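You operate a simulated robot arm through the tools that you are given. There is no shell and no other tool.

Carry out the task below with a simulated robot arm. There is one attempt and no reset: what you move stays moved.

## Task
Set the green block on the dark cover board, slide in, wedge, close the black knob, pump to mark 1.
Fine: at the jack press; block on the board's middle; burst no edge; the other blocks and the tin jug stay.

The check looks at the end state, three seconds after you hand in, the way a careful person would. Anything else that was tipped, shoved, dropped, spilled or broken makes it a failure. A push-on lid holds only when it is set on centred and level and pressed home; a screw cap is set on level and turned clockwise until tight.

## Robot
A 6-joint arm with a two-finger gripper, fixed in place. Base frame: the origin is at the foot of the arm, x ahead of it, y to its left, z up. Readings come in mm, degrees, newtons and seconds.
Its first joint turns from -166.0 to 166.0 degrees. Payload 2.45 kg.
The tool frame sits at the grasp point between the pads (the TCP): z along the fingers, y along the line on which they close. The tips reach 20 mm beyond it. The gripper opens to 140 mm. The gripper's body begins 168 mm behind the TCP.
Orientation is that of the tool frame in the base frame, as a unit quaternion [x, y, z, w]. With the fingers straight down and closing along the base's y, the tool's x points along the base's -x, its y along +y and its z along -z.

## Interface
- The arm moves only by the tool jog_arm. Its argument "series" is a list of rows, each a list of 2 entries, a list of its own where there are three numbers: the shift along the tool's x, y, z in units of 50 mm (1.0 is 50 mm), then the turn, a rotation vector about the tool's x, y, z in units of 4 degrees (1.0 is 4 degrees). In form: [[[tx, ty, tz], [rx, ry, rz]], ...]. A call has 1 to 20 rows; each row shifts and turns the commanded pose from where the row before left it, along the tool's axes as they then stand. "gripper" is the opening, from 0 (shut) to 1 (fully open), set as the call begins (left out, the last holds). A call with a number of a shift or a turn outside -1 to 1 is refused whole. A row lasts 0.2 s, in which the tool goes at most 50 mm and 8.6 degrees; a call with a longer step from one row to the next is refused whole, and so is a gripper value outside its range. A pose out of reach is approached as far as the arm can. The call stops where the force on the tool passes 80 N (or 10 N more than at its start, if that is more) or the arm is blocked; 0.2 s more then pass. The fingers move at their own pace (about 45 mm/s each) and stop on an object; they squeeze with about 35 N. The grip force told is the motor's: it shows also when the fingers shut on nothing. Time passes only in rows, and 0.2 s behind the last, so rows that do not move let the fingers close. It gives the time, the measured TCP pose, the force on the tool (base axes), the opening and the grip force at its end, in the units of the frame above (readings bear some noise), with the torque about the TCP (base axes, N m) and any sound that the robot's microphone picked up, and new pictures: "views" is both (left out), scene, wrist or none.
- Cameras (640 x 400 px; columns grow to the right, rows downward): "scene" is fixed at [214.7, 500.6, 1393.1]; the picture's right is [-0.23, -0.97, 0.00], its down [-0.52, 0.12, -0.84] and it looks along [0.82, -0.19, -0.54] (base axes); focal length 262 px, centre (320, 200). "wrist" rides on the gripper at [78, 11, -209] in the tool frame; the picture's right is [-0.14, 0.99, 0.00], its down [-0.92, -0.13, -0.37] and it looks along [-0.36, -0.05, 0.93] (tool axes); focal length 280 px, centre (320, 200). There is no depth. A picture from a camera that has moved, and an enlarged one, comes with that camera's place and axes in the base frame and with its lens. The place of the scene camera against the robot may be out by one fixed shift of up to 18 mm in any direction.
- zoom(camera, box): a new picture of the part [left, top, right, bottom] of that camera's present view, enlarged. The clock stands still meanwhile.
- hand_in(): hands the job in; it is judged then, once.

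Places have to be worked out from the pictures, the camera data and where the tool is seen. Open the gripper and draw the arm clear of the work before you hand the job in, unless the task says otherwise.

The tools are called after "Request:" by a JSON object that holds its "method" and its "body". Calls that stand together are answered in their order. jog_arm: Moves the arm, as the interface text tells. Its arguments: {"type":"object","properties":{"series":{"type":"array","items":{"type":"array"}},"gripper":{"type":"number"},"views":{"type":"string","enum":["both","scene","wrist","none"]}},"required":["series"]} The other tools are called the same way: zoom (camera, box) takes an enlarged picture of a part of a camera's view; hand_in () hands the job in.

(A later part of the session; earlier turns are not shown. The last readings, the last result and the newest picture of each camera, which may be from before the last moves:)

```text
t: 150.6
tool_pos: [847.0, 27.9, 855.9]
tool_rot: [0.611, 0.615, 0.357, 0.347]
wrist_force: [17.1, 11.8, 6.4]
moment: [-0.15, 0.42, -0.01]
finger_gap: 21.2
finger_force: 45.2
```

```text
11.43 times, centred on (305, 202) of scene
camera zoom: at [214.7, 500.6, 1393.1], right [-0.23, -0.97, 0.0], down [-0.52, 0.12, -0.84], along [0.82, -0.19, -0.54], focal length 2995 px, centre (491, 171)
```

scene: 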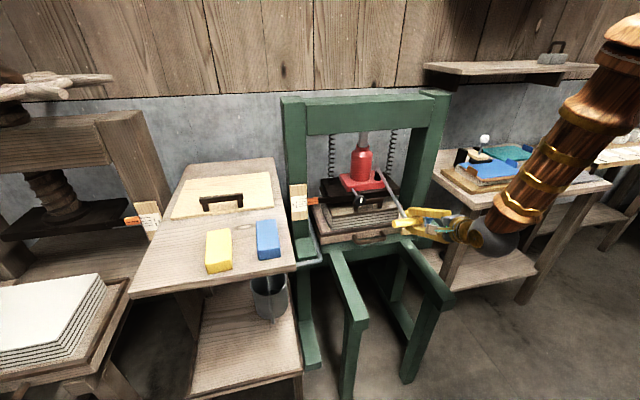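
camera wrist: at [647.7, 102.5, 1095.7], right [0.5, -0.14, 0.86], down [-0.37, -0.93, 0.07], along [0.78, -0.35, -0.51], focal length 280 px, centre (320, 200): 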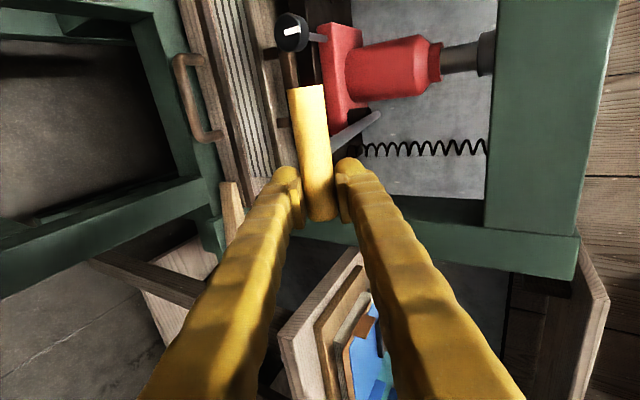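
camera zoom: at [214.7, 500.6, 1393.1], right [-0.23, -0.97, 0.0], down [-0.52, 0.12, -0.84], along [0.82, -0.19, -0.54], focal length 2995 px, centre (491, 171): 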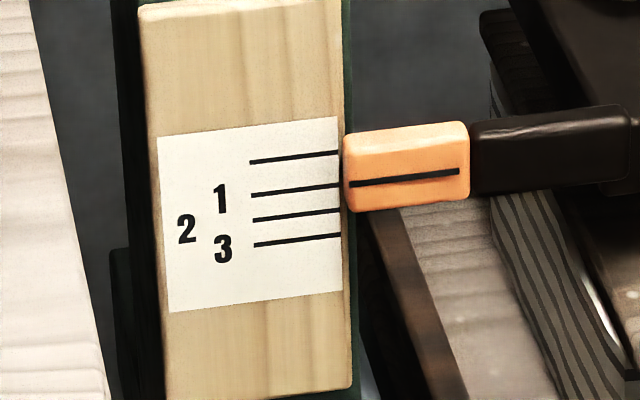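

With force off, the pointer sits at ≈184 px — a full stroke moves it roughly a quarter of a mark. I raise the lever back up along its arc for the next stroke.

Request:
{"method": "jog_arm", "body": {"series": [[[0, 0.128, -0.259], [0, 0, 0]], [[0, 0.234, -0.274], [0, 0, 0]], [[0, 0.267, -0.258], [0, 0, 0]], [[0, 0.339, -0.253], [0, 0, 0]], [[0, 0, 0], [0, 0, 0]]], "views": "none"}}

Request:
{"method": "jog_arm", "body": {"series": [[[0, 0.314, -0.216], [0, 0, 0]], [[0, 0.329, -0.19], [0, 0, 0]], [[0, 0.344, -0.164], [0, 0, 0]], [[0, 0, 0], [0, 0, 0]]], "views": "scene"}}

Request:
{"method": "zoom", "body": {"camera": "scene", "box": [285, 185, 325, 220]}}

Request:
{"method": "zoom", "body": {"camera": "scene", "box": [280, 120, 480, 230]}}

```text
t: 151.8
tool_pos: [828.5, 25.7, 924.7]
tool_rot: [0.612, 0.614, 0.357, 0.348]
wrist_force: [33.2, -13.3, 1.6]
moment: [-0.4, 0.19, 0.05]
finger_gap: 21.4
finger_force: 45.1
```

```text
t: 152.8
tool_pos: [828.3, 28.6, 980.3]
tool_rot: [0.61, 0.615, 0.358, 0.348]
wrist_force: [23.9, 9.3, -5.3]
moment: [-0.08, 0.18, 0.18]
finger_gap: 21.6
finger_force: 44.5
```

scene: 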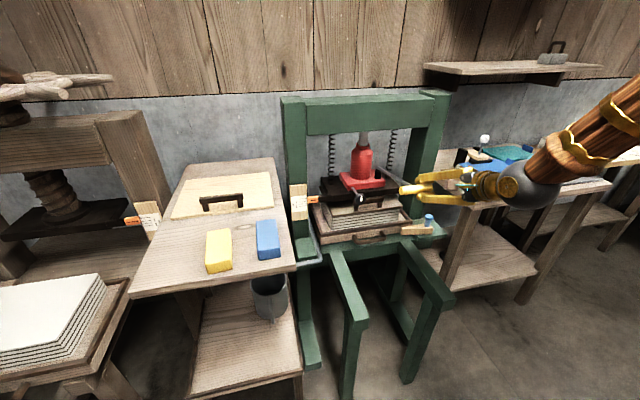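

```text
11.43 times, centred on (305, 202) of scene
camera zoom: at [214.7, 500.6, 1393.1], right [-0.23, -0.97, 0.0], down [-0.52, 0.12, -0.84], along [0.82, -0.19, -0.54], focal length 2995 px, centre (491, 171)
```

zoom: 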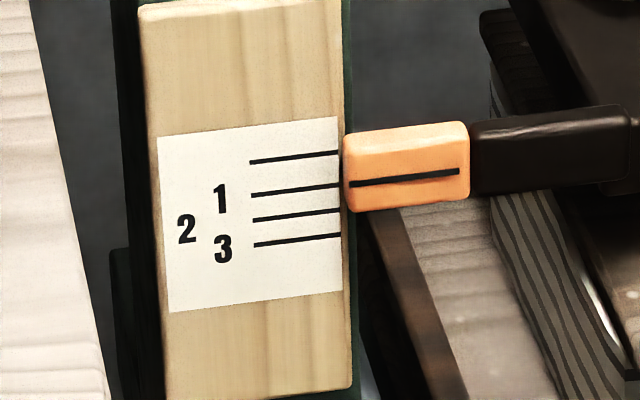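

```text
3.20 times, centred on (380, 175) of scene
camera zoom: at [214.7, 500.6, 1393.1], right [-0.23, -0.97, 0.0], down [-0.52, 0.12, -0.84], along [0.82, -0.19, -0.54], focal length 839 px, centre (128, 280)
```

zoom: 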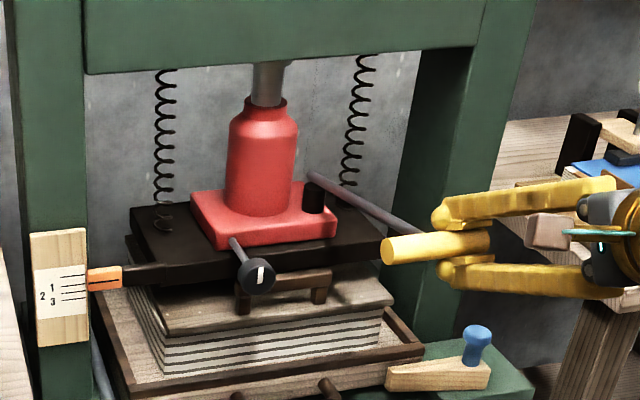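

The pointer holds at 184 px while raising. Finish the upstroke to the top, then a full downstroke ending at z≈868.

Request:
{"method": "jog_arm", "body": {"series": [[[0, 0.245, -0.095], [0, 0, 0]], [[0, 0.2, -0.06], [0, 0, 0]], [[0, 0, 0], [0, 0, 0]]], "views": "none"}}

Request:
{"method": "jog_arm", "body": {"series": [[[0, -0.2, 0.06], [0, 0, 0]], [[0, -0.245, 0.095], [0, 0, 0]], [[0, -0.344, 0.164], [0, 0, 0]], [[0, -0.329, 0.19], [0, 0, 0]], [[0, -0.314, 0.216], [0, 0, 0]], [[0, 0, 0], [0, 0, 0]]], "views": "none"}}

Request:
{"method": "zoom", "body": {"camera": "scene", "box": [285, 185, 325, 220]}}

```text
t: 153.6
tool_pos: [831.1, 28.3, 1000.8]
tool_rot: [0.612, 0.615, 0.355, 0.347]
wrist_force: [17.3, 22.6, -49.8]
moment: [-0.18, 0.01, -0.05]
finger_gap: 22.2
finger_force: 45.2
```

```text
t: 155.0
tool_pos: [828.1, 27.1, 924.4]
tool_rot: [0.611, 0.614, 0.358, 0.349]
wrist_force: [-27.8, -20.6, 1.4]
moment: [-0.32, 0.03, 0.21]
finger_gap: 21.4
finger_force: 44.9
```

```text
11.43 times, centred on (305, 202) of scene
camera zoom: at [214.7, 500.6, 1393.1], right [-0.23, -0.97, 0.0], down [-0.52, 0.12, -0.84], along [0.82, -0.19, -0.54], focal length 2995 px, centre (491, 171)
```

zoom: 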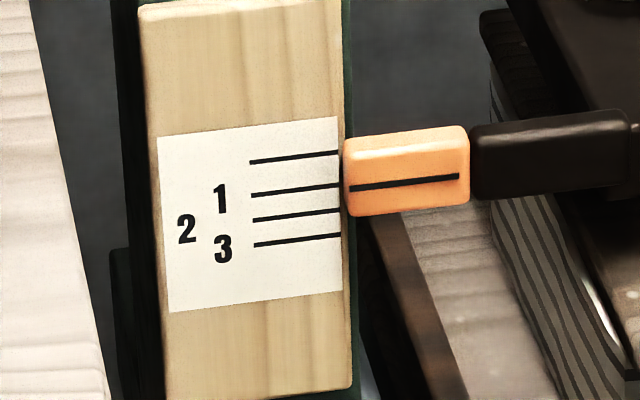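

Pointer at ≈188 mid-stroke; each full stroke gives ≈8 px, with mark 1 expected near ≈208. Complete this downstroke to z≈868.

Request:
{"method": "jog_arm", "body": {"series": [[[0, -0.339, 0.253], [0, 0, 0]], [[0, -0.267, 0.258], [0, 0, 0]], [[0, -0.22, 0.24], [0, 0, 0]], [[0, 0, 0], [0, 0, 0]]], "views": "scene"}}

Request:
{"method": "zoom", "body": {"camera": "scene", "box": [285, 185, 325, 220]}}

```text
t: 156.0
tool_pos: [837.6, 28.3, 868.4]
tool_rot: [0.612, 0.614, 0.357, 0.348]
wrist_force: [-40.8, -4.1, -6.3]
moment: [-0.16, -0.17, 0.19]
finger_gap: 21.5
finger_force: 45.3
```

scene: 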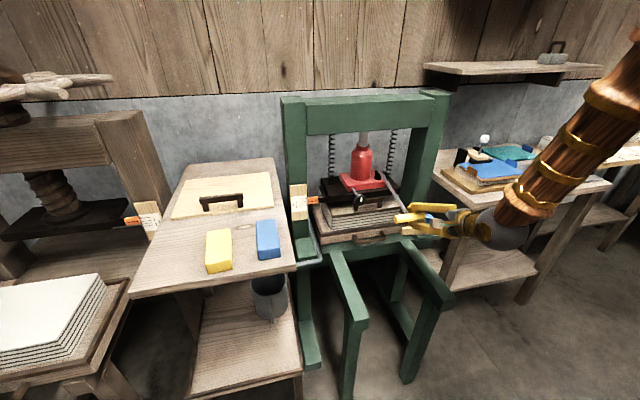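

```text
11.43 times, centred on (305, 202) of scene
camera zoom: at [214.7, 500.6, 1393.1], right [-0.23, -0.97, 0.0], down [-0.52, 0.12, -0.84], along [0.82, -0.19, -0.54], focal length 2995 px, centre (491, 171)
```

zoom: 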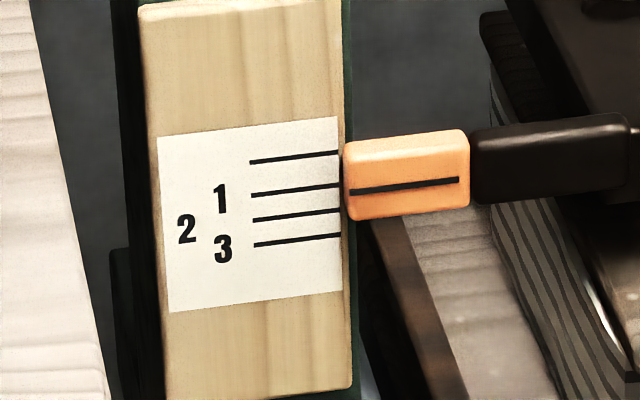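

Second stroke took it to ≈192 px. Third full stroke (up then down) now.

Request:
{"method": "jog_arm", "body": {"series": [[[0, 0.22, -0.24], [0, 0, 0]], [[0, 0.267, -0.258], [0, 0, 0]], [[0, 0.339, -0.253], [0, 0, 0]], [[0, 0.314, -0.216], [0, 0, 0]], [[0, 0.329, -0.19], [0, 0, 0]], [[0, 0.344, -0.164], [0, 0, 0]], [[0, 0.245, -0.095], [0, 0, 0]], [[0, 0, 0], [0, 0, 0]], [[0, -0.245, 0.095], [0, 0, 0]], [[0, -0.344, 0.164], [0, 0, 0]], [[0, -0.329, 0.19], [0, 0, 0]], [[0, -0.314, 0.216], [0, 0, 0]], [[0, -0.339, 0.253], [0, 0, 0]], [[0, -0.267, 0.258], [0, 0, 0]], [[0, -0.22, 0.24], [0, 0, 0]], [[0, 0, 0], [0, 0, 0]]], "views": "scene"}}

Request:
{"method": "zoom", "body": {"camera": "scene", "box": [285, 185, 325, 220]}}

Request:
{"method": "zoom", "body": {"camera": "scene", "box": [310, 150, 430, 240]}}

```text
t: 159.4
tool_pos: [839.4, 27.0, 870.2]
tool_rot: [0.611, 0.615, 0.358, 0.347]
wrist_force: [-40.9, 7.2, -4.9]
moment: [-0.15, -0.2, 0.02]
finger_gap: 21.6
finger_force: 45.5
```

scene: 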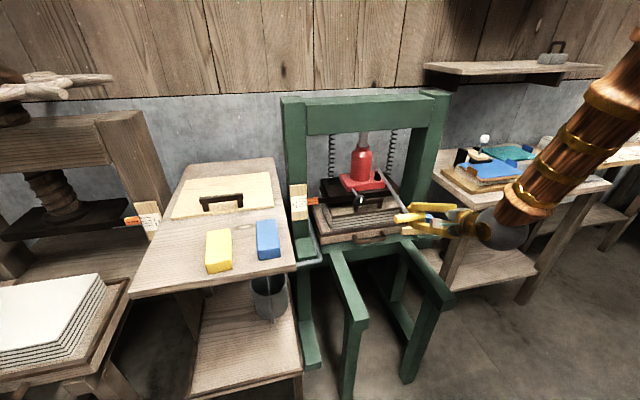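

```text
11.43 times, centred on (305, 202) of scene
camera zoom: at [214.7, 500.6, 1393.1], right [-0.23, -0.97, 0.0], down [-0.52, 0.12, -0.84], along [0.82, -0.19, -0.54], focal length 2995 px, centre (491, 171)
```

zoom: 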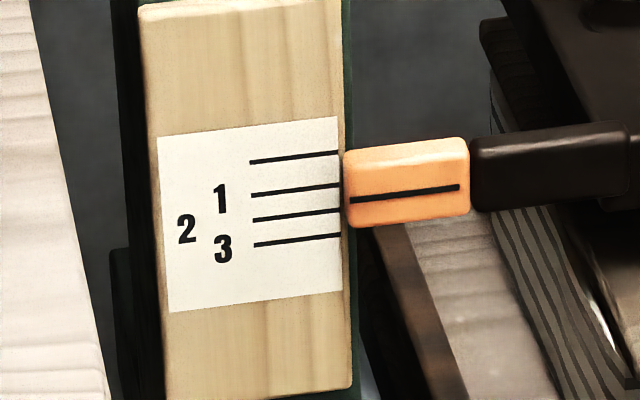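

```text
4.44 times, centred on (370, 195) of scene
camera zoom: at [214.7, 500.6, 1393.1], right [-0.23, -0.97, 0.0], down [-0.52, 0.12, -0.84], along [0.82, -0.19, -0.54], focal length 1165 px, centre (98, 222)
```

zoom: 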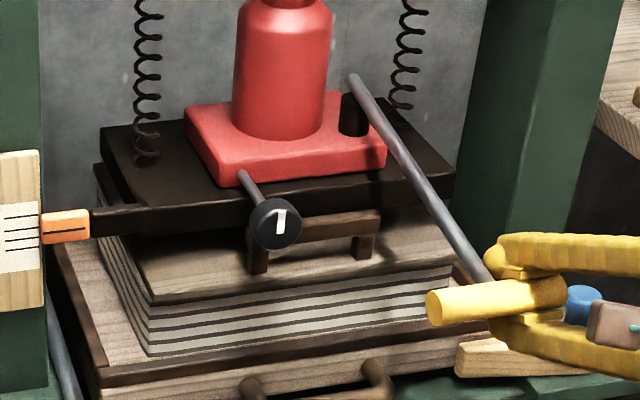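

Third stroke → ≈200 px; with the start at ≈175 px and 32.5 px per mark, mark 1 is ≈207.5 px, i.e. just under one more stroke. I do a fourth stroke, stopping slightly short at z≈885 to check.

Request:
{"method": "jog_arm", "body": {"series": [[[0, 0.22, -0.24], [0, 0, 0]], [[0, 0.267, -0.258], [0, 0, 0]], [[0, 0.339, -0.253], [0, 0, 0]], [[0, 0.314, -0.216], [0, 0, 0]], [[0, 0.329, -0.19], [0, 0, 0]], [[0, 0.344, -0.164], [0, 0, 0]], [[0, 0.245, -0.095], [0, 0, 0]], [[0, 0, 0], [0, 0, 0]], [[0, -0.245, 0.095], [0, 0, 0]], [[0, -0.344, 0.164], [0, 0, 0]], [[0, -0.329, 0.19], [0, 0, 0]], [[0, -0.314, 0.216], [0, 0, 0]], [[0, -0.339, 0.253], [0, 0, 0]], [[0, 0, 0], [0, 0, 0]]], "views": "scene"}}

Request:
{"method": "zoom", "body": {"camera": "scene", "box": [285, 185, 325, 220]}}

Request:
{"method": "zoom", "body": {"camera": "scene", "box": [310, 150, 430, 240]}}

```text
t: 162.4
tool_pos: [830.3, 26.7, 905.0]
tool_rot: [0.611, 0.615, 0.357, 0.349]
wrist_force: [-33.1, -15.3, -0.5]
moment: [-0.25, -0.01, 0.19]
finger_gap: 21.5
finger_force: 45.3
```

scene: 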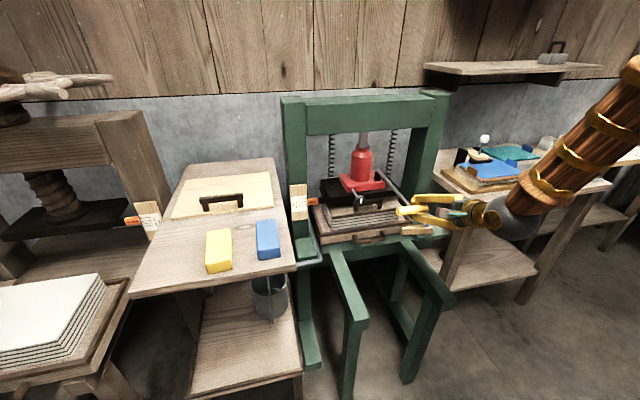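

```text
11.43 times, centred on (305, 202) of scene
camera zoom: at [214.7, 500.6, 1393.1], right [-0.23, -0.97, 0.0], down [-0.52, 0.12, -0.84], along [0.82, -0.19, -0.54], focal length 2995 px, centre (491, 171)
```

zoom: 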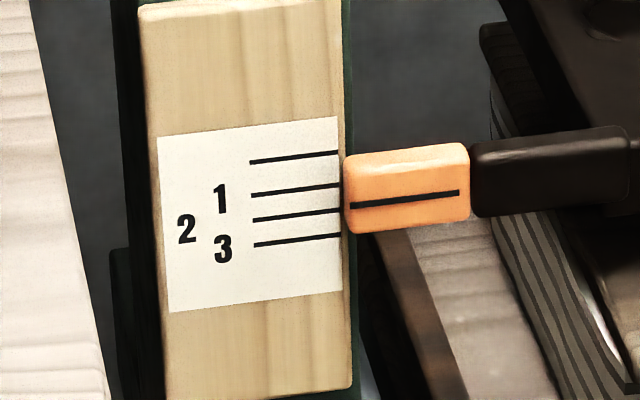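

```text
4.44 times, centred on (370, 195) of scene
camera zoom: at [214.7, 500.6, 1393.1], right [-0.23, -0.97, 0.0], down [-0.52, 0.12, -0.84], along [0.82, -0.19, -0.54], focal length 1165 px, centre (98, 222)
```

zoom: 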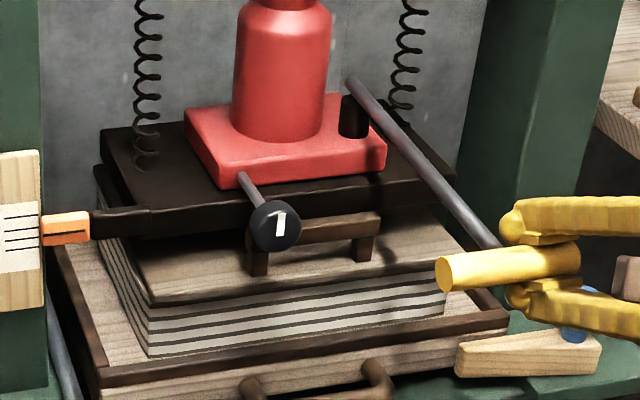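

Pointer at ≈205.5 px. Before finishing I want a level, parallax‑free look: I release the bar, back off, and move the wrist camera in front of the scale.

Request:
{"method": "jog_arm", "body": {"gripper": 0.5, "series": [[[0, 0, 0], [0, 0, 0]], [[0, 0, 0], [0, 0, 0]], [[0, 0, 0], [0, 0, 0]], [[0, 0, -0.4], [0, 0, 0]], [[0, 0, -0.8], [0, 0, 0]], [[0, 0, -0.8], [0, 0, 0]], [[0.9, 0, 0], [0, 0, 0]], [[0.9, 0, 0], [0, 0, 0]], [[0.9, 0, 0], [0, 0, 0]], [[0.9, 0, 0], [0, 0, 0]], [[0.9, 0, 0], [0, 0, 0]], [[0.9, 0, 0], [0, 0, 0]], [[0, 0, 0], [0, 0, 0]]]}}

Request:
{"method": "zoom", "body": {"camera": "scene", "box": [285, 185, 325, 220]}}

```text
t: 165.2
tool_pos: [741.1, 296.4, 955.2]
tool_rot: [0.611, 0.615, 0.358, 0.348]
wrist_force: [1.2, 0.4, -0.5]
moment: [0.02, 0.01, 0.0]
finger_gap: 70.0
finger_force: 0.0
camera wrist: at [565.3, 371.8, 1070.6], right [0.5, -0.14, 0.86], down [-0.37, -0.93, 0.07], along [0.78, -0.35, -0.51], focal length 280 px, centre (320, 200)
```

scene: 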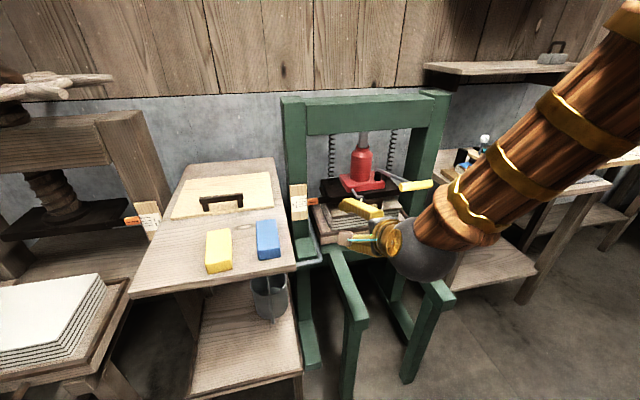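
wrist: 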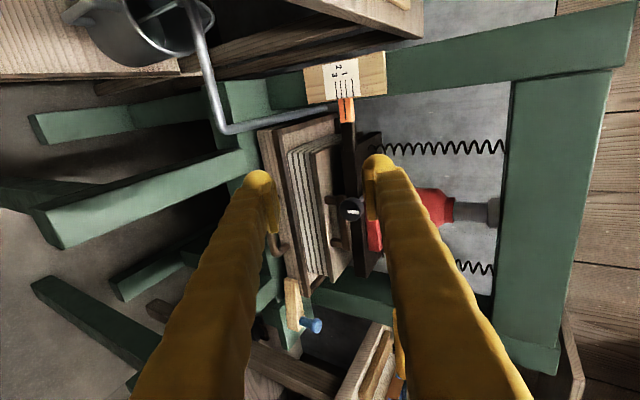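

```text
11.43 times, centred on (305, 202) of scene
camera zoom: at [214.7, 500.6, 1393.1], right [-0.23, -0.97, 0.0], down [-0.52, 0.12, -0.84], along [0.82, -0.19, -0.54], focal length 2995 px, centre (491, 171)
```

zoom: 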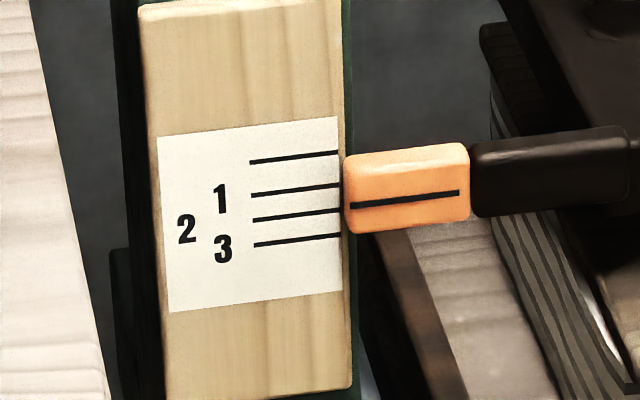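

The released lever sprang back up by itself, and the pointer holds at ≈205.5. I pitch to horizontal and move to level with the pointer for a true reading.

Request:
{"method": "jog_arm", "body": {"series": [[[0, 0.45, 0.78], [0, 0, 0]], [[0, 0.45, 0.78], [0, 0, 0]], [[0, 0, 0], [-1, 0, 0]], [[0, 0, 0], [-1, 0, 0]], [[0, 0, 0], [-1, 0, 0]], [[0, 0, 0], [-1, 0, 0]], [[0, 0, 0], [-1, 0, 0]], [[0, 0, 0], [-1, 0, 0]], [[0, 0, 0], [-1, 0, 0]], [[0, 0, 0], [-0.5, 0, 0]], [[0, -0.8, 0], [0, 0, 0]], [[0, -0.8, 0], [0, 0, 0]], [[0, -0.55, 0], [0, 0, 0]], [[0, 0, 0], [0, 0, 0]], [[0, 0, 0], [0, 0, 0]]], "views": "wrist"}}

Request:
{"method": "zoom", "body": {"camera": "wrist", "box": [260, 60, 380, 160]}}

```text
t: 168.4
tool_pos: [829.4, 296.8, 847.2]
tool_rot: [0.5, 0.501, 0.504, 0.495]
wrist_force: [0.3, 0.5, -0.4]
moment: [0.0, -0.01, 0.01]
finger_gap: 69.9
finger_force: 0.1
camera wrist: at [620.5, 373.1, 860.2], right [0.0, -0.15, 0.99], down [-0.36, -0.92, -0.14], along [0.93, -0.35, -0.06], focal length 280 px, centre (320, 200)
```

wrist: 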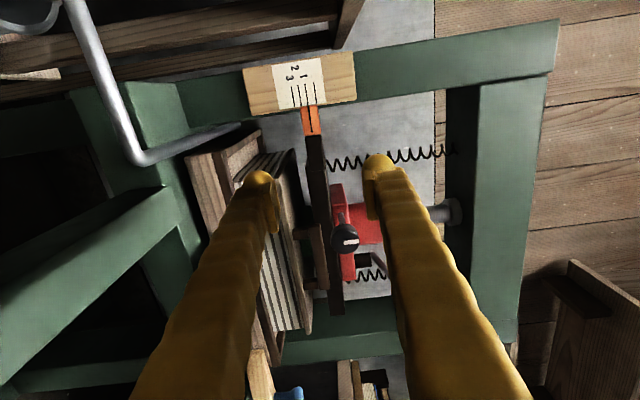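

```text
4.00 times, centred on (320, 110) of wrist
camera zoom: at [620.5, 373.1, 860.2], right [0.0, -0.15, 0.99], down [-0.36, -0.92, -0.14], along [0.93, -0.35, -0.06], focal length 1122 px, centre (320, 560)
```

zoom: 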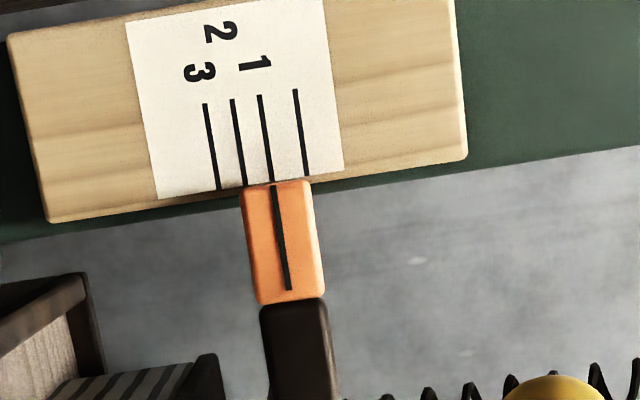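

In this level view the pointer's line meets mark 1 almost exactly. I check the contact between platen, block and board.

Request:
{"method": "zoom", "body": {"camera": "wrist", "box": [230, 120, 370, 340]}}

Request:
{"method": "zoom", "body": {"camera": "wrist", "box": [285, 85, 335, 125]}}

Request:
{"method": "zoom", "body": {"camera": "scene", "box": [310, 160, 430, 240]}}

```text
1.82 times, centred on (300, 230) of wrist
camera zoom: at [620.5, 373.1, 860.2], right [0.0, -0.15, 0.99], down [-0.36, -0.92, -0.14], along [0.93, -0.35, -0.06], focal length 510 px, centre (356, 146)
```

zoom: 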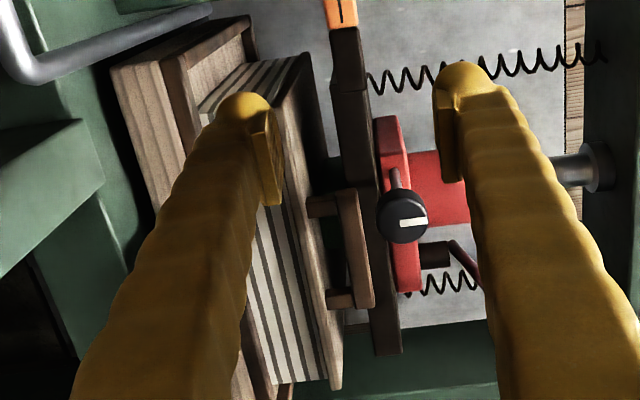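

```text
10.00 times, centred on (310, 105) of wrist
camera zoom: at [620.5, 373.1, 860.2], right [0.0, -0.15, 0.99], down [-0.36, -0.92, -0.14], along [0.93, -0.35, -0.06], focal length 2804 px, centre (420, 1150)
```

zoom: 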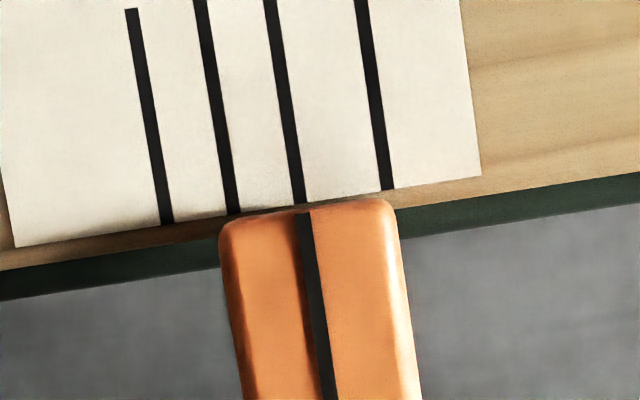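

```text
5.00 times, centred on (370, 200) of scene
camera zoom: at [214.7, 500.6, 1393.1], right [-0.23, -0.97, 0.0], down [-0.52, 0.12, -0.84], along [0.82, -0.19, -0.54], focal length 1310 px, centre (70, 200)
```

zoom: 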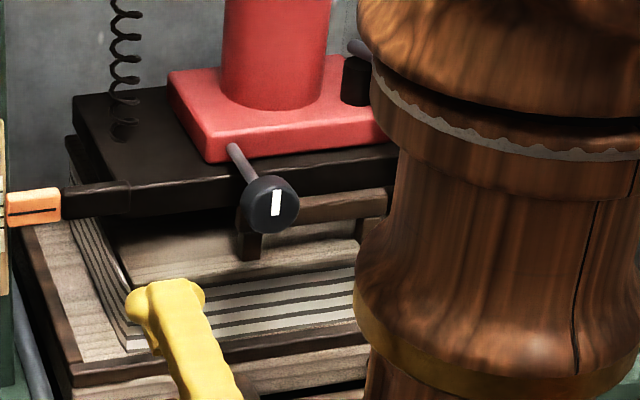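

Combining both views the pointer is still ≈1 mm above mark 1 (12.6 of 13.7 mm). A short partial stroke (~42 mm of lever) should finish it. I return to the lever pre-grasp.

Request:
{"method": "jog_arm", "body": {"series": [[[0, 0, 0], [1, 0, 0]], [[0, 0, 0], [1, 0, 0]], [[0, 0, 0], [1, 0, 0]], [[0, 0, 0], [1, 0, 0]], [[0, 0, 0], [1, 0, 0]], [[0, 0, 0], [1, 0, 0]], [[0, 0, 0], [1, 0, 0]], [[0, 0, 0], [0.5, 0, 0]], [[0, 0.68, -0.682], [0, 0, 0]], [[0, 0.68, -0.682], [0, 0, 0]], [[0, 0.68, -0.682], [0, 0, 0]], [[0, 0.68, -0.682], [0, 0, 0]], [[0, 0, 0], [0, 0, 0]]], "views": "none"}}

Request:
{"method": "jog_arm", "body": {"series": [[[-0.9, 0, 0], [0, 0, 0]], [[-0.9, 0, 0], [0, 0, 0]], [[-0.9, 0, 0], [0, 0, 0]], [[-0.9, 0, 0], [0, 0, 0]], [[-0.9, 0, 0], [0, 0, 0]], [[-0.86, 0, 0], [0, 0, 0]], [[0, 0, 0], [0, 0, 0]], [[0, 0, 0], [0, 0, 0]]]}}

Request:
{"method": "zoom", "body": {"camera": "wrist", "box": [200, 80, 440, 240]}}

Request:
{"method": "zoom", "body": {"camera": "scene", "box": [300, 130, 480, 250]}}

```text
t: 171.2
tool_pos: [783.7, 296.5, 1032.4]
tool_rot: [0.611, 0.614, 0.358, 0.349]
wrist_force: [0.4, 0.2, 0.0]
moment: [0.02, -0.02, 0.02]
finger_gap: 69.8
finger_force: 0.1
```

```text
t: 173.0
tool_pos: [784.2, 27.0, 1032.1]
tool_rot: [0.611, 0.615, 0.358, 0.349]
wrist_force: [-0.6, 0.5, -0.1]
moment: [0.03, 0.01, -0.02]
finger_gap: 69.6
finger_force: 0.1
camera wrist: at [607.6, 102.6, 1147.1], right [0.5, -0.14, 0.86], down [-0.37, -0.93, 0.07], along [0.78, -0.35, -0.51], focal length 280 px, centre (320, 200)
```

scene: 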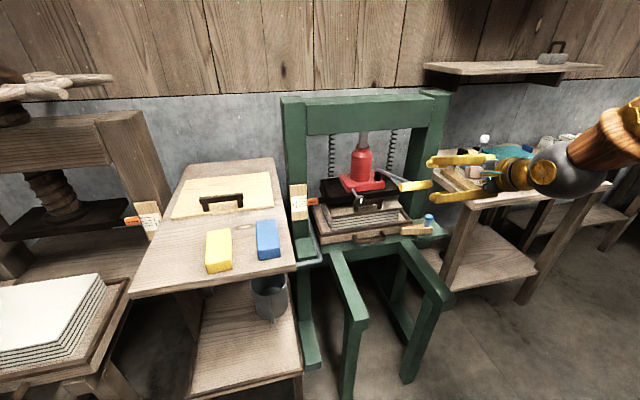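
wrist: 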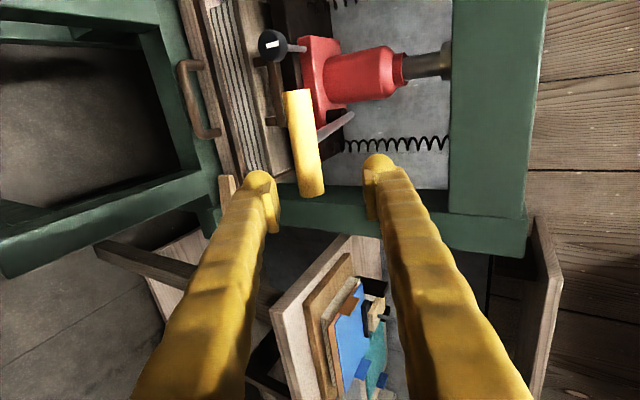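

```text
2.50 times, centred on (320, 160) of wrist
camera zoom: at [607.6, 102.6, 1147.1], right [0.5, -0.14, 0.86], down [-0.37, -0.93, 0.07], along [0.78, -0.35, -0.51], focal length 701 px, centre (320, 300)
```

zoom: 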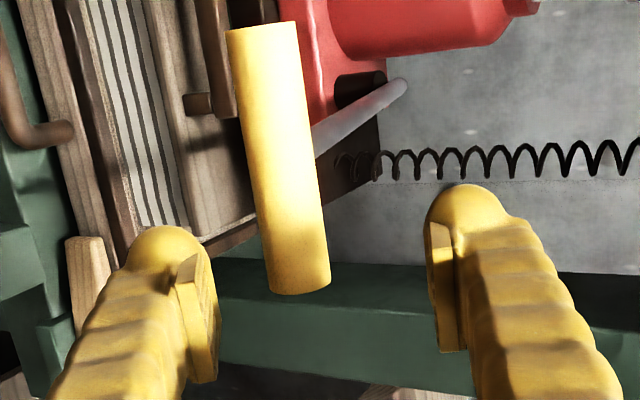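

```text
3.33 times, centred on (390, 190) of scene
camera zoom: at [214.7, 500.6, 1393.1], right [-0.23, -0.97, 0.0], down [-0.52, 0.12, -0.84], along [0.82, -0.19, -0.54], focal length 874 px, centre (87, 233)
```

zoom: 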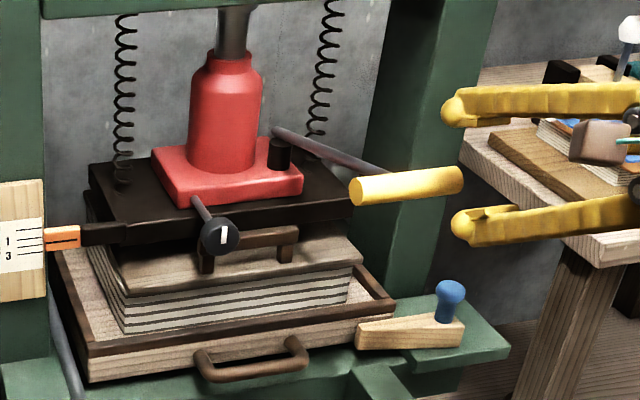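

The lever is back at its top, bar now at ≈(832,·,991) since the jack moved down. I align, advance and grip.

Request:
{"method": "jog_arm", "body": {"series": [[[0, -0.24, 0.1], [0, 0, 0]], [[0, 0, 0.4], [0, 0, 0]], [[0, 0, 0.4], [0, 0, 0]], [[0, 0, 0.32], [0, 0, 0]], [[0, 0, 0], [0, 0, 0]]], "views": "none"}}

Request:
{"method": "jog_arm", "body": {"gripper": 0.1, "series": [[[0, 0, 0], [0, 0, 0]], [[0, 0, 0], [0, 0, 0]], [[0, 0, 0], [0, 0, 0]], [[0, 0, 0], [0, 0, 0]], [[0, 0, 0], [0, 0, 0]]], "views": "scene"}}

Request:
{"method": "zoom", "body": {"camera": "scene", "box": [285, 185, 325, 220]}}

```text
t: 174.2
tool_pos: [830.7, 27.2, 992.0]
tool_rot: [0.611, 0.615, 0.357, 0.349]
wrist_force: [0.2, 0.2, -0.5]
moment: [-0.04, 0.01, 0.0]
finger_gap: 69.8
finger_force: 0.1
```

```text
t: 175.4
tool_pos: [830.4, 28.4, 991.5]
tool_rot: [0.611, 0.615, 0.356, 0.349]
wrist_force: [-4.0, -0.4, -5.6]
moment: [-0.14, 0.05, 0.04]
finger_gap: 22.4
finger_force: 45.0
```

scene: 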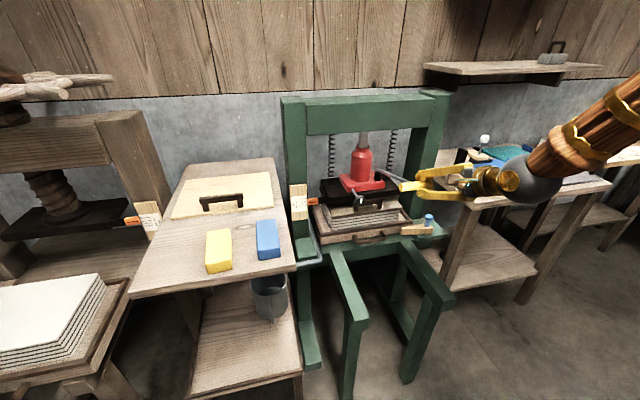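

```text
11.43 times, centred on (305, 202) of scene
camera zoom: at [214.7, 500.6, 1393.1], right [-0.23, -0.97, 0.0], down [-0.52, 0.12, -0.84], along [0.82, -0.19, -0.54], focal length 2995 px, centre (491, 171)
```

zoom: 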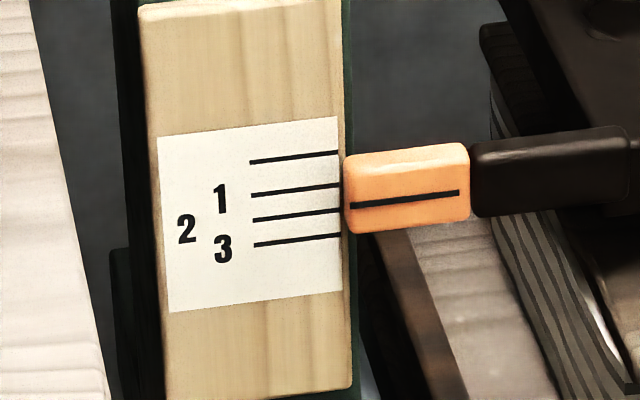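

Gripped well. Now a partial downstroke of about 38 mm.

Request:
{"method": "jog_arm", "body": {"series": [[[0, -0.223, 0.094], [0, 0, 0]], [[0, -0.233, 0.116], [0, 0, 0]], [[0, -0.225, 0.13], [0, 0, 0]], [[0, 0, 0], [0, 0, 0]]], "views": "scene"}}

Request:
{"method": "zoom", "body": {"camera": "scene", "box": [285, 185, 325, 220]}}

```text
t: 176.4
tool_pos: [829.5, 28.7, 954.5]
tool_rot: [0.611, 0.615, 0.357, 0.348]
wrist_force: [-33.1, -7.7, 4.9]
moment: [-0.25, 0.01, 0.12]
finger_gap: 21.6
finger_force: 45.4
```

scene: 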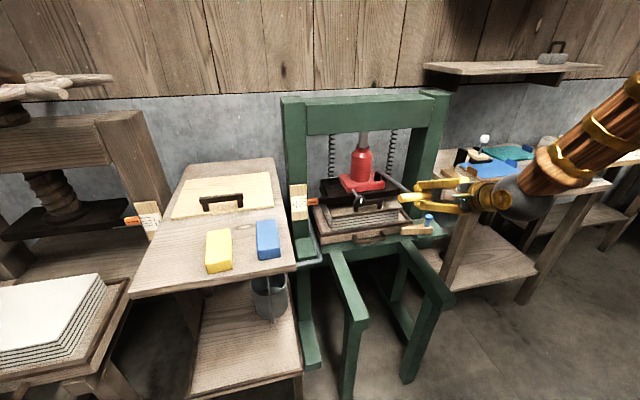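

```text
11.43 times, centred on (305, 202) of scene
camera zoom: at [214.7, 500.6, 1393.1], right [-0.23, -0.97, 0.0], down [-0.52, 0.12, -0.84], along [0.82, -0.19, -0.54], focal length 2995 px, centre (491, 171)
```

zoom: 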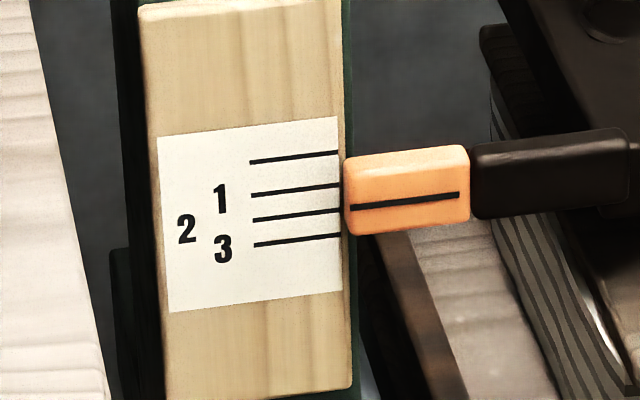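

Pointer ≈208 px — on the mark 1 target. I release the lever, back off, and take the level view again to verify.

Request:
{"method": "jog_arm", "body": {"gripper": 0.5, "series": [[[0, 0, 0], [0, 0, 0]], [[0, 0, 0], [0, 0, 0]], [[0, 0, 0], [0, 0, 0]], [[0, 0, -0.4], [0, 0, 0]], [[0, 0, -0.8], [0, 0, 0]], [[0, 0, -0.8], [0, 0, 0]], [[0.9, 0, 0], [0, 0, 0]], [[0.9, 0, 0], [0, 0, 0]], [[0.9, 0, 0], [0, 0, 0]], [[0.9, 0, 0], [0, 0, 0]], [[0.9, 0, 0], [0, 0, 0]], [[0.9, 0, 0], [0, 0, 0]], [[0, 0, 0], [0, 0, 0]]], "views": "none"}}

Request:
{"method": "jog_arm", "body": {"series": [[[0, 0.45, 0.78], [0, 0, 0]], [[0, 0.45, 0.78], [0, 0, 0]], [[0, 0, 0], [-1, 0, 0]], [[0, 0, 0], [-1, 0, 0]], [[0, 0, 0], [-1, 0, 0]], [[0, 0, 0], [-1, 0, 0]], [[0, 0, 0], [-1, 0, 0]], [[0, 0, 0], [-1, 0, 0]], [[0, 0, 0], [-1, 0, 0]], [[0, 0, 0], [-0.5, 0, 0]], [[0, -0.9, 0], [0, 0, 0]], [[0, -0.9, 0], [0, 0, 0]], [[0, -0.9, 0], [0, 0, 0]], [[0, -0.7, 0], [0, 0, 0]], [[0, 0, 0], [0, 0, 0]], [[0, 0, 0], [0, 0, 0]]]}}

Request:
{"method": "zoom", "body": {"camera": "wrist", "box": [285, 85, 335, 125]}}

Request:
{"method": "zoom", "body": {"camera": "wrist", "box": [260, 60, 380, 160]}}

Request:
{"method": "zoom", "body": {"camera": "scene", "box": [285, 185, 325, 220]}}

```text
t: 179.2
tool_pos: [741.1, 297.9, 1004.5]
tool_rot: [0.611, 0.614, 0.358, 0.349]
wrist_force: [-0.9, 0.5, -0.3]
moment: [0.01, 0.0, 0.0]
finger_gap: 69.8
finger_force: 0.1
```

```text
t: 182.6
tool_pos: [828.8, 298.8, 834.4]
tool_rot: [0.5, 0.5, 0.504, 0.496]
wrist_force: [0.1, 0.0, -0.3]
moment: [0.01, -0.02, 0.01]
finger_gap: 69.8
finger_force: 0.1
camera wrist: at [618.9, 375.9, 846.6], right [0.0, -0.15, 0.99], down [-0.36, -0.92, -0.14], along [0.93, -0.35, -0.06], focal length 280 px, centre (320, 200)
```

scene: 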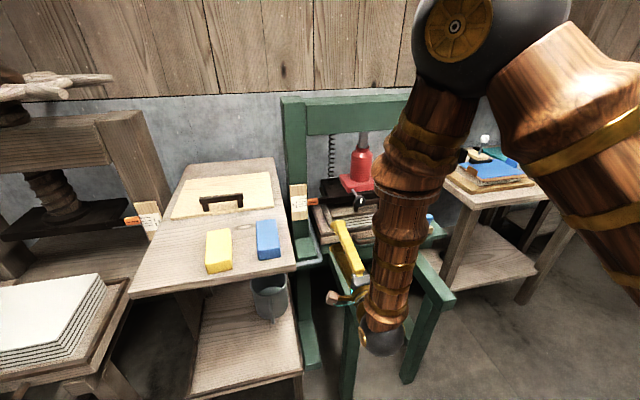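
wrist: 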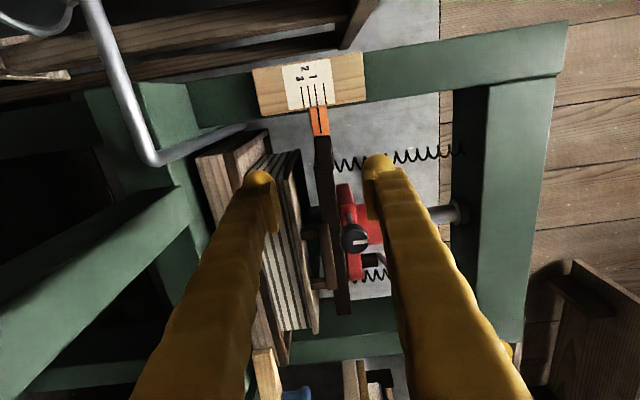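

```text
10.00 times, centred on (310, 105) of wrist
camera zoom: at [618.9, 375.9, 846.6], right [0.0, -0.15, 0.99], down [-0.36, -0.92, -0.14], along [0.93, -0.35, -0.06], focal length 2804 px, centre (420, 1150)
```

zoom: 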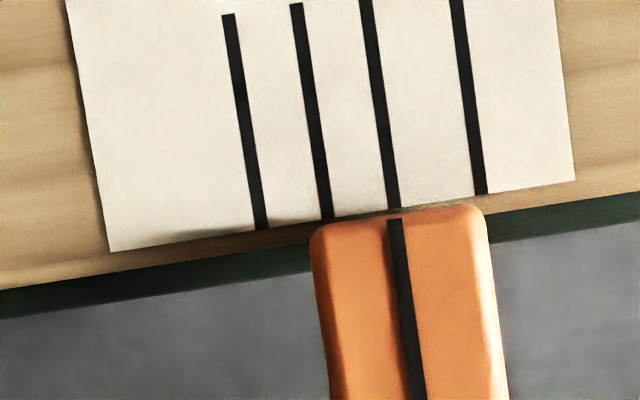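

```text
4.00 times, centred on (320, 110) of wrist
camera zoom: at [618.9, 375.9, 846.6], right [0.0, -0.15, 0.99], down [-0.36, -0.92, -0.14], along [0.93, -0.35, -0.06], focal length 1122 px, centre (320, 560)
```

zoom: 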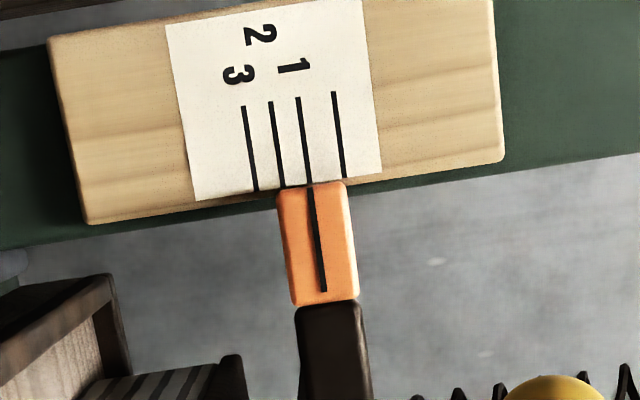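

```text
11.43 times, centred on (305, 202) of scene
camera zoom: at [214.7, 500.6, 1393.1], right [-0.23, -0.97, 0.0], down [-0.52, 0.12, -0.84], along [0.82, -0.19, -0.54], focal length 2995 px, centre (491, 171)
```

zoom: 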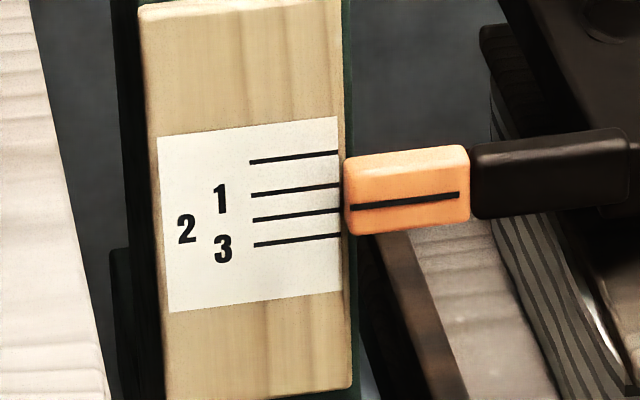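

Pointer is exactly on mark 1 in the level view, and it holds. I withdraw the arm up and away, then inspect everything.

Request:
{"method": "jog_arm", "body": {"series": [[[0, 0.5, -0.5], [0, 0, 0]], [[0, 0.9, -0.2], [0, 0, 0]], [[0, 0.95, 0], [0, 0, 0]], [[0, 0.95, 0], [0, 0, 0]], [[0, 0.95, 0], [0, 0, 0]], [[0, 0.95, 0], [0, 0, 0]], [[0, 0.95, 0], [0, 0, 0]], [[0, 0, 0], [0, 0, 0]], [[0, 0, 0], [0, 0, 0]]]}}

Request:
{"method": "zoom", "body": {"camera": "scene", "box": [280, 120, 480, 270]}}

Request:
{"method": "zoom", "body": {"camera": "scene", "box": [120, 150, 320, 330]}}

Request:
{"method": "zoom", "body": {"camera": "scene", "box": [320, 160, 440, 250]}}

```text
t: 184.6
tool_pos: [795.4, 295.8, 1145.6]
tool_rot: [0.499, 0.501, 0.505, 0.495]
wrist_force: [-0.6, -0.5, 0.2]
moment: [0.02, 0.01, 0.03]
finger_gap: 70.0
finger_force: 0.1
camera wrist: at [585.3, 373.6, 1158.0], right [0.0, -0.15, 0.99], down [-0.36, -0.92, -0.14], along [0.93, -0.35, -0.06], focal length 280 px, centre (320, 200)
```

scene: 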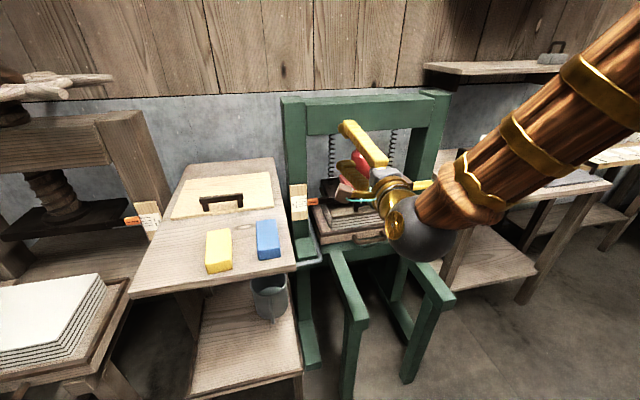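
wrist: 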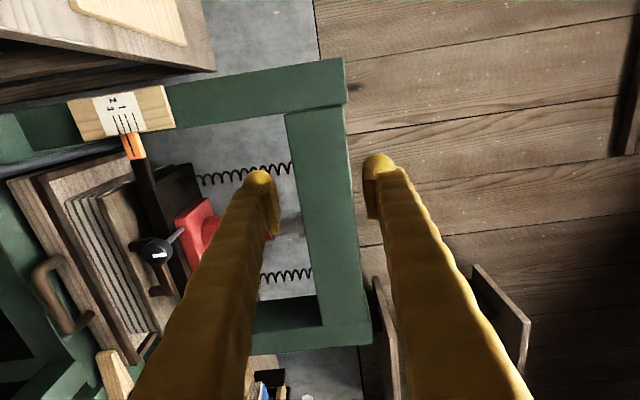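

```text
2.67 times, centred on (380, 195) of scene
camera zoom: at [214.7, 500.6, 1393.1], right [-0.23, -0.97, 0.0], down [-0.52, 0.12, -0.84], along [0.82, -0.19, -0.54], focal length 699 px, centre (160, 213)
```

zoom: 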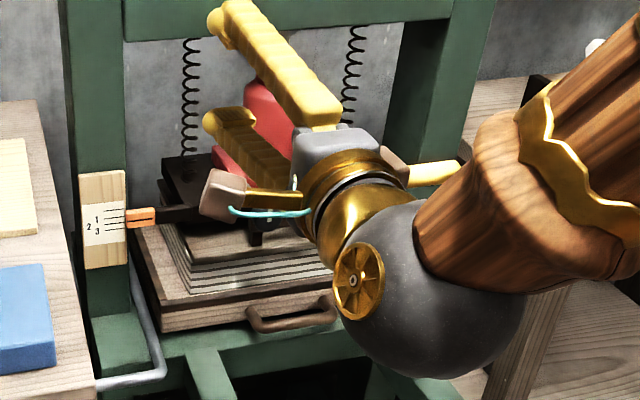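

```text
2.22 times, centred on (220, 240) of scene
camera zoom: at [214.7, 500.6, 1393.1], right [-0.23, -0.97, 0.0], down [-0.52, 0.12, -0.84], along [0.82, -0.19, -0.54], focal length 582 px, centre (542, 111)
```

zoom: 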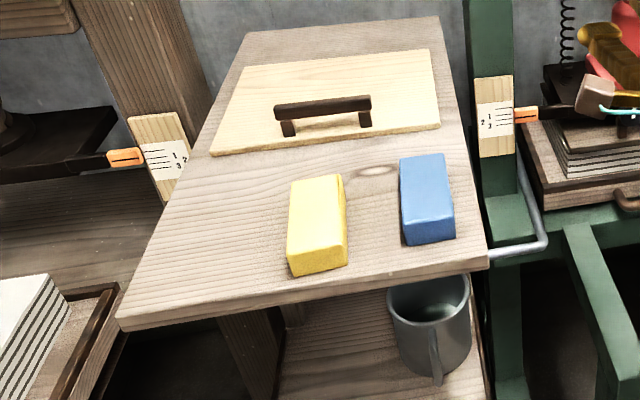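

```text
4.44 times, centred on (380, 205) of scene
camera zoom: at [214.7, 500.6, 1393.1], right [-0.23, -0.97, 0.0], down [-0.52, 0.12, -0.84], along [0.82, -0.19, -0.54], focal length 1165 px, centre (53, 178)
```

zoom: 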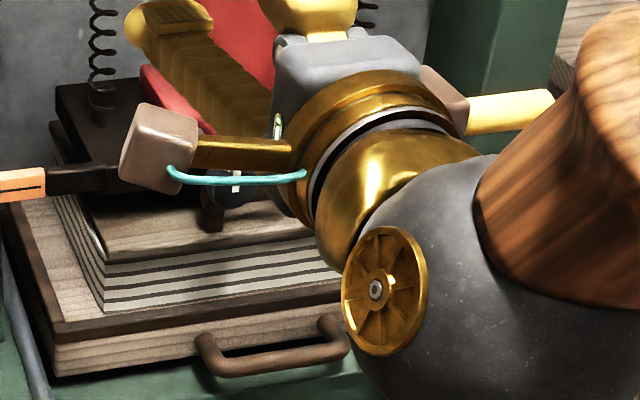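

Blocks and jug are untouched. I lift and swing the arm aside to the right for a full final inspection.

Request:
{"method": "jog_arm", "body": {"series": [[[0, 0.8, 0], [0, 0, 0]], [[0, 0.6, 0], [0, 0, 0]], [[-0.9, 0, 0], [0, 0, 0]], [[-0.9, 0, 0], [0, 0, 0]], [[-0.9, 0, 0], [0, 0, 0]], [[-0.9, 0, 0], [0, 0, 0]], [[-0.9, 0, 0], [0, 0, 0]], [[-0.9, 0, 0], [0, 0, 0]], [[-0.9, 0, 0], [0, 0, 0]], [[-0.9, 0, 0], [0, 0, 0]], [[-0.9, 0, 0], [0, 0, 0]], [[0, 0, 0], [0, 0, 0]], [[0, 0, 0], [0, 0, 0]]]}}

Request:
{"method": "zoom", "body": {"camera": "scene", "box": [280, 130, 460, 260]}}

Request:
{"method": "zoom", "body": {"camera": "scene", "box": [320, 165, 400, 225]}}

Request:
{"method": "zoom", "body": {"camera": "scene", "box": [285, 185, 325, 220]}}

```text
t: 187.4
tool_pos: [797.5, -109.4, 1209.0]
tool_rot: [0.501, 0.501, 0.504, 0.494]
wrist_force: [-0.2, 0.5, 0.2]
moment: [-0.01, -0.01, 0.02]
finger_gap: 69.6
finger_force: 0.1
camera wrist: at [587.5, -33.7, 1221.4], right [0.0, -0.15, 0.99], down [-0.36, -0.92, -0.14], along [0.93, -0.35, -0.06], focal length 280 px, centre (320, 200)
```

scene: 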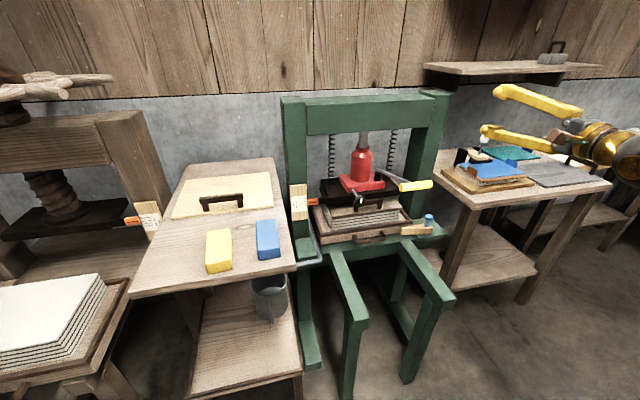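
wrist: 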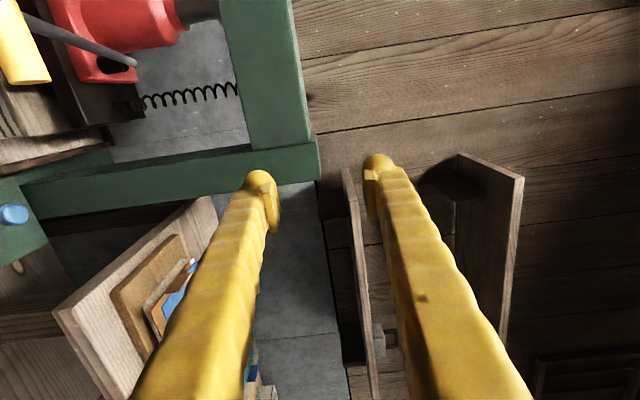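

```text
3.08 times, centred on (370, 195) of scene
camera zoom: at [214.7, 500.6, 1393.1], right [-0.23, -0.97, 0.0], down [-0.52, 0.12, -0.84], along [0.82, -0.19, -0.54], focal length 806 px, centre (166, 215)
```

zoom: 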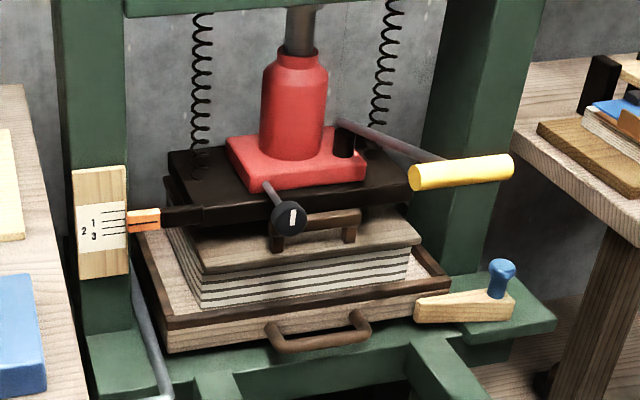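

```text
6.67 times, centred on (360, 195) of scene
camera zoom: at [214.7, 500.6, 1393.1], right [-0.23, -0.97, 0.0], down [-0.52, 0.12, -0.84], along [0.82, -0.19, -0.54], focal length 1747 px, centre (53, 233)
```

zoom: 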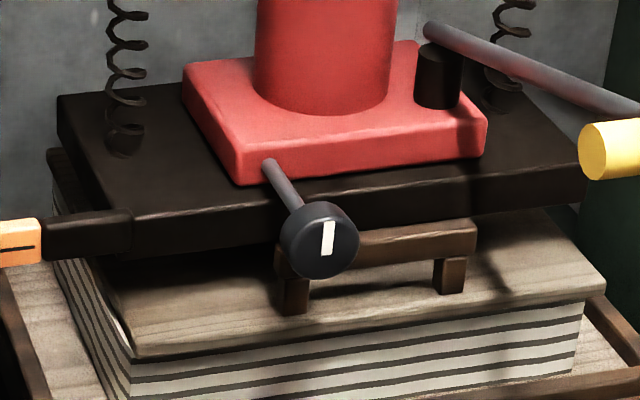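

```text
11.43 times, centred on (305, 202) of scene
camera zoom: at [214.7, 500.6, 1393.1], right [-0.23, -0.97, 0.0], down [-0.52, 0.12, -0.84], along [0.82, -0.19, -0.54], focal length 2995 px, centre (491, 171)
```

zoom: 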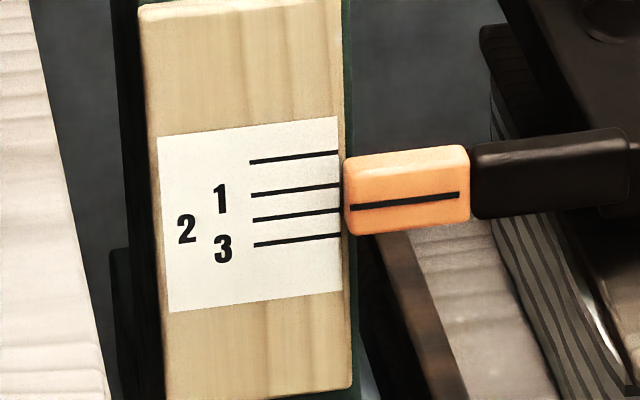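

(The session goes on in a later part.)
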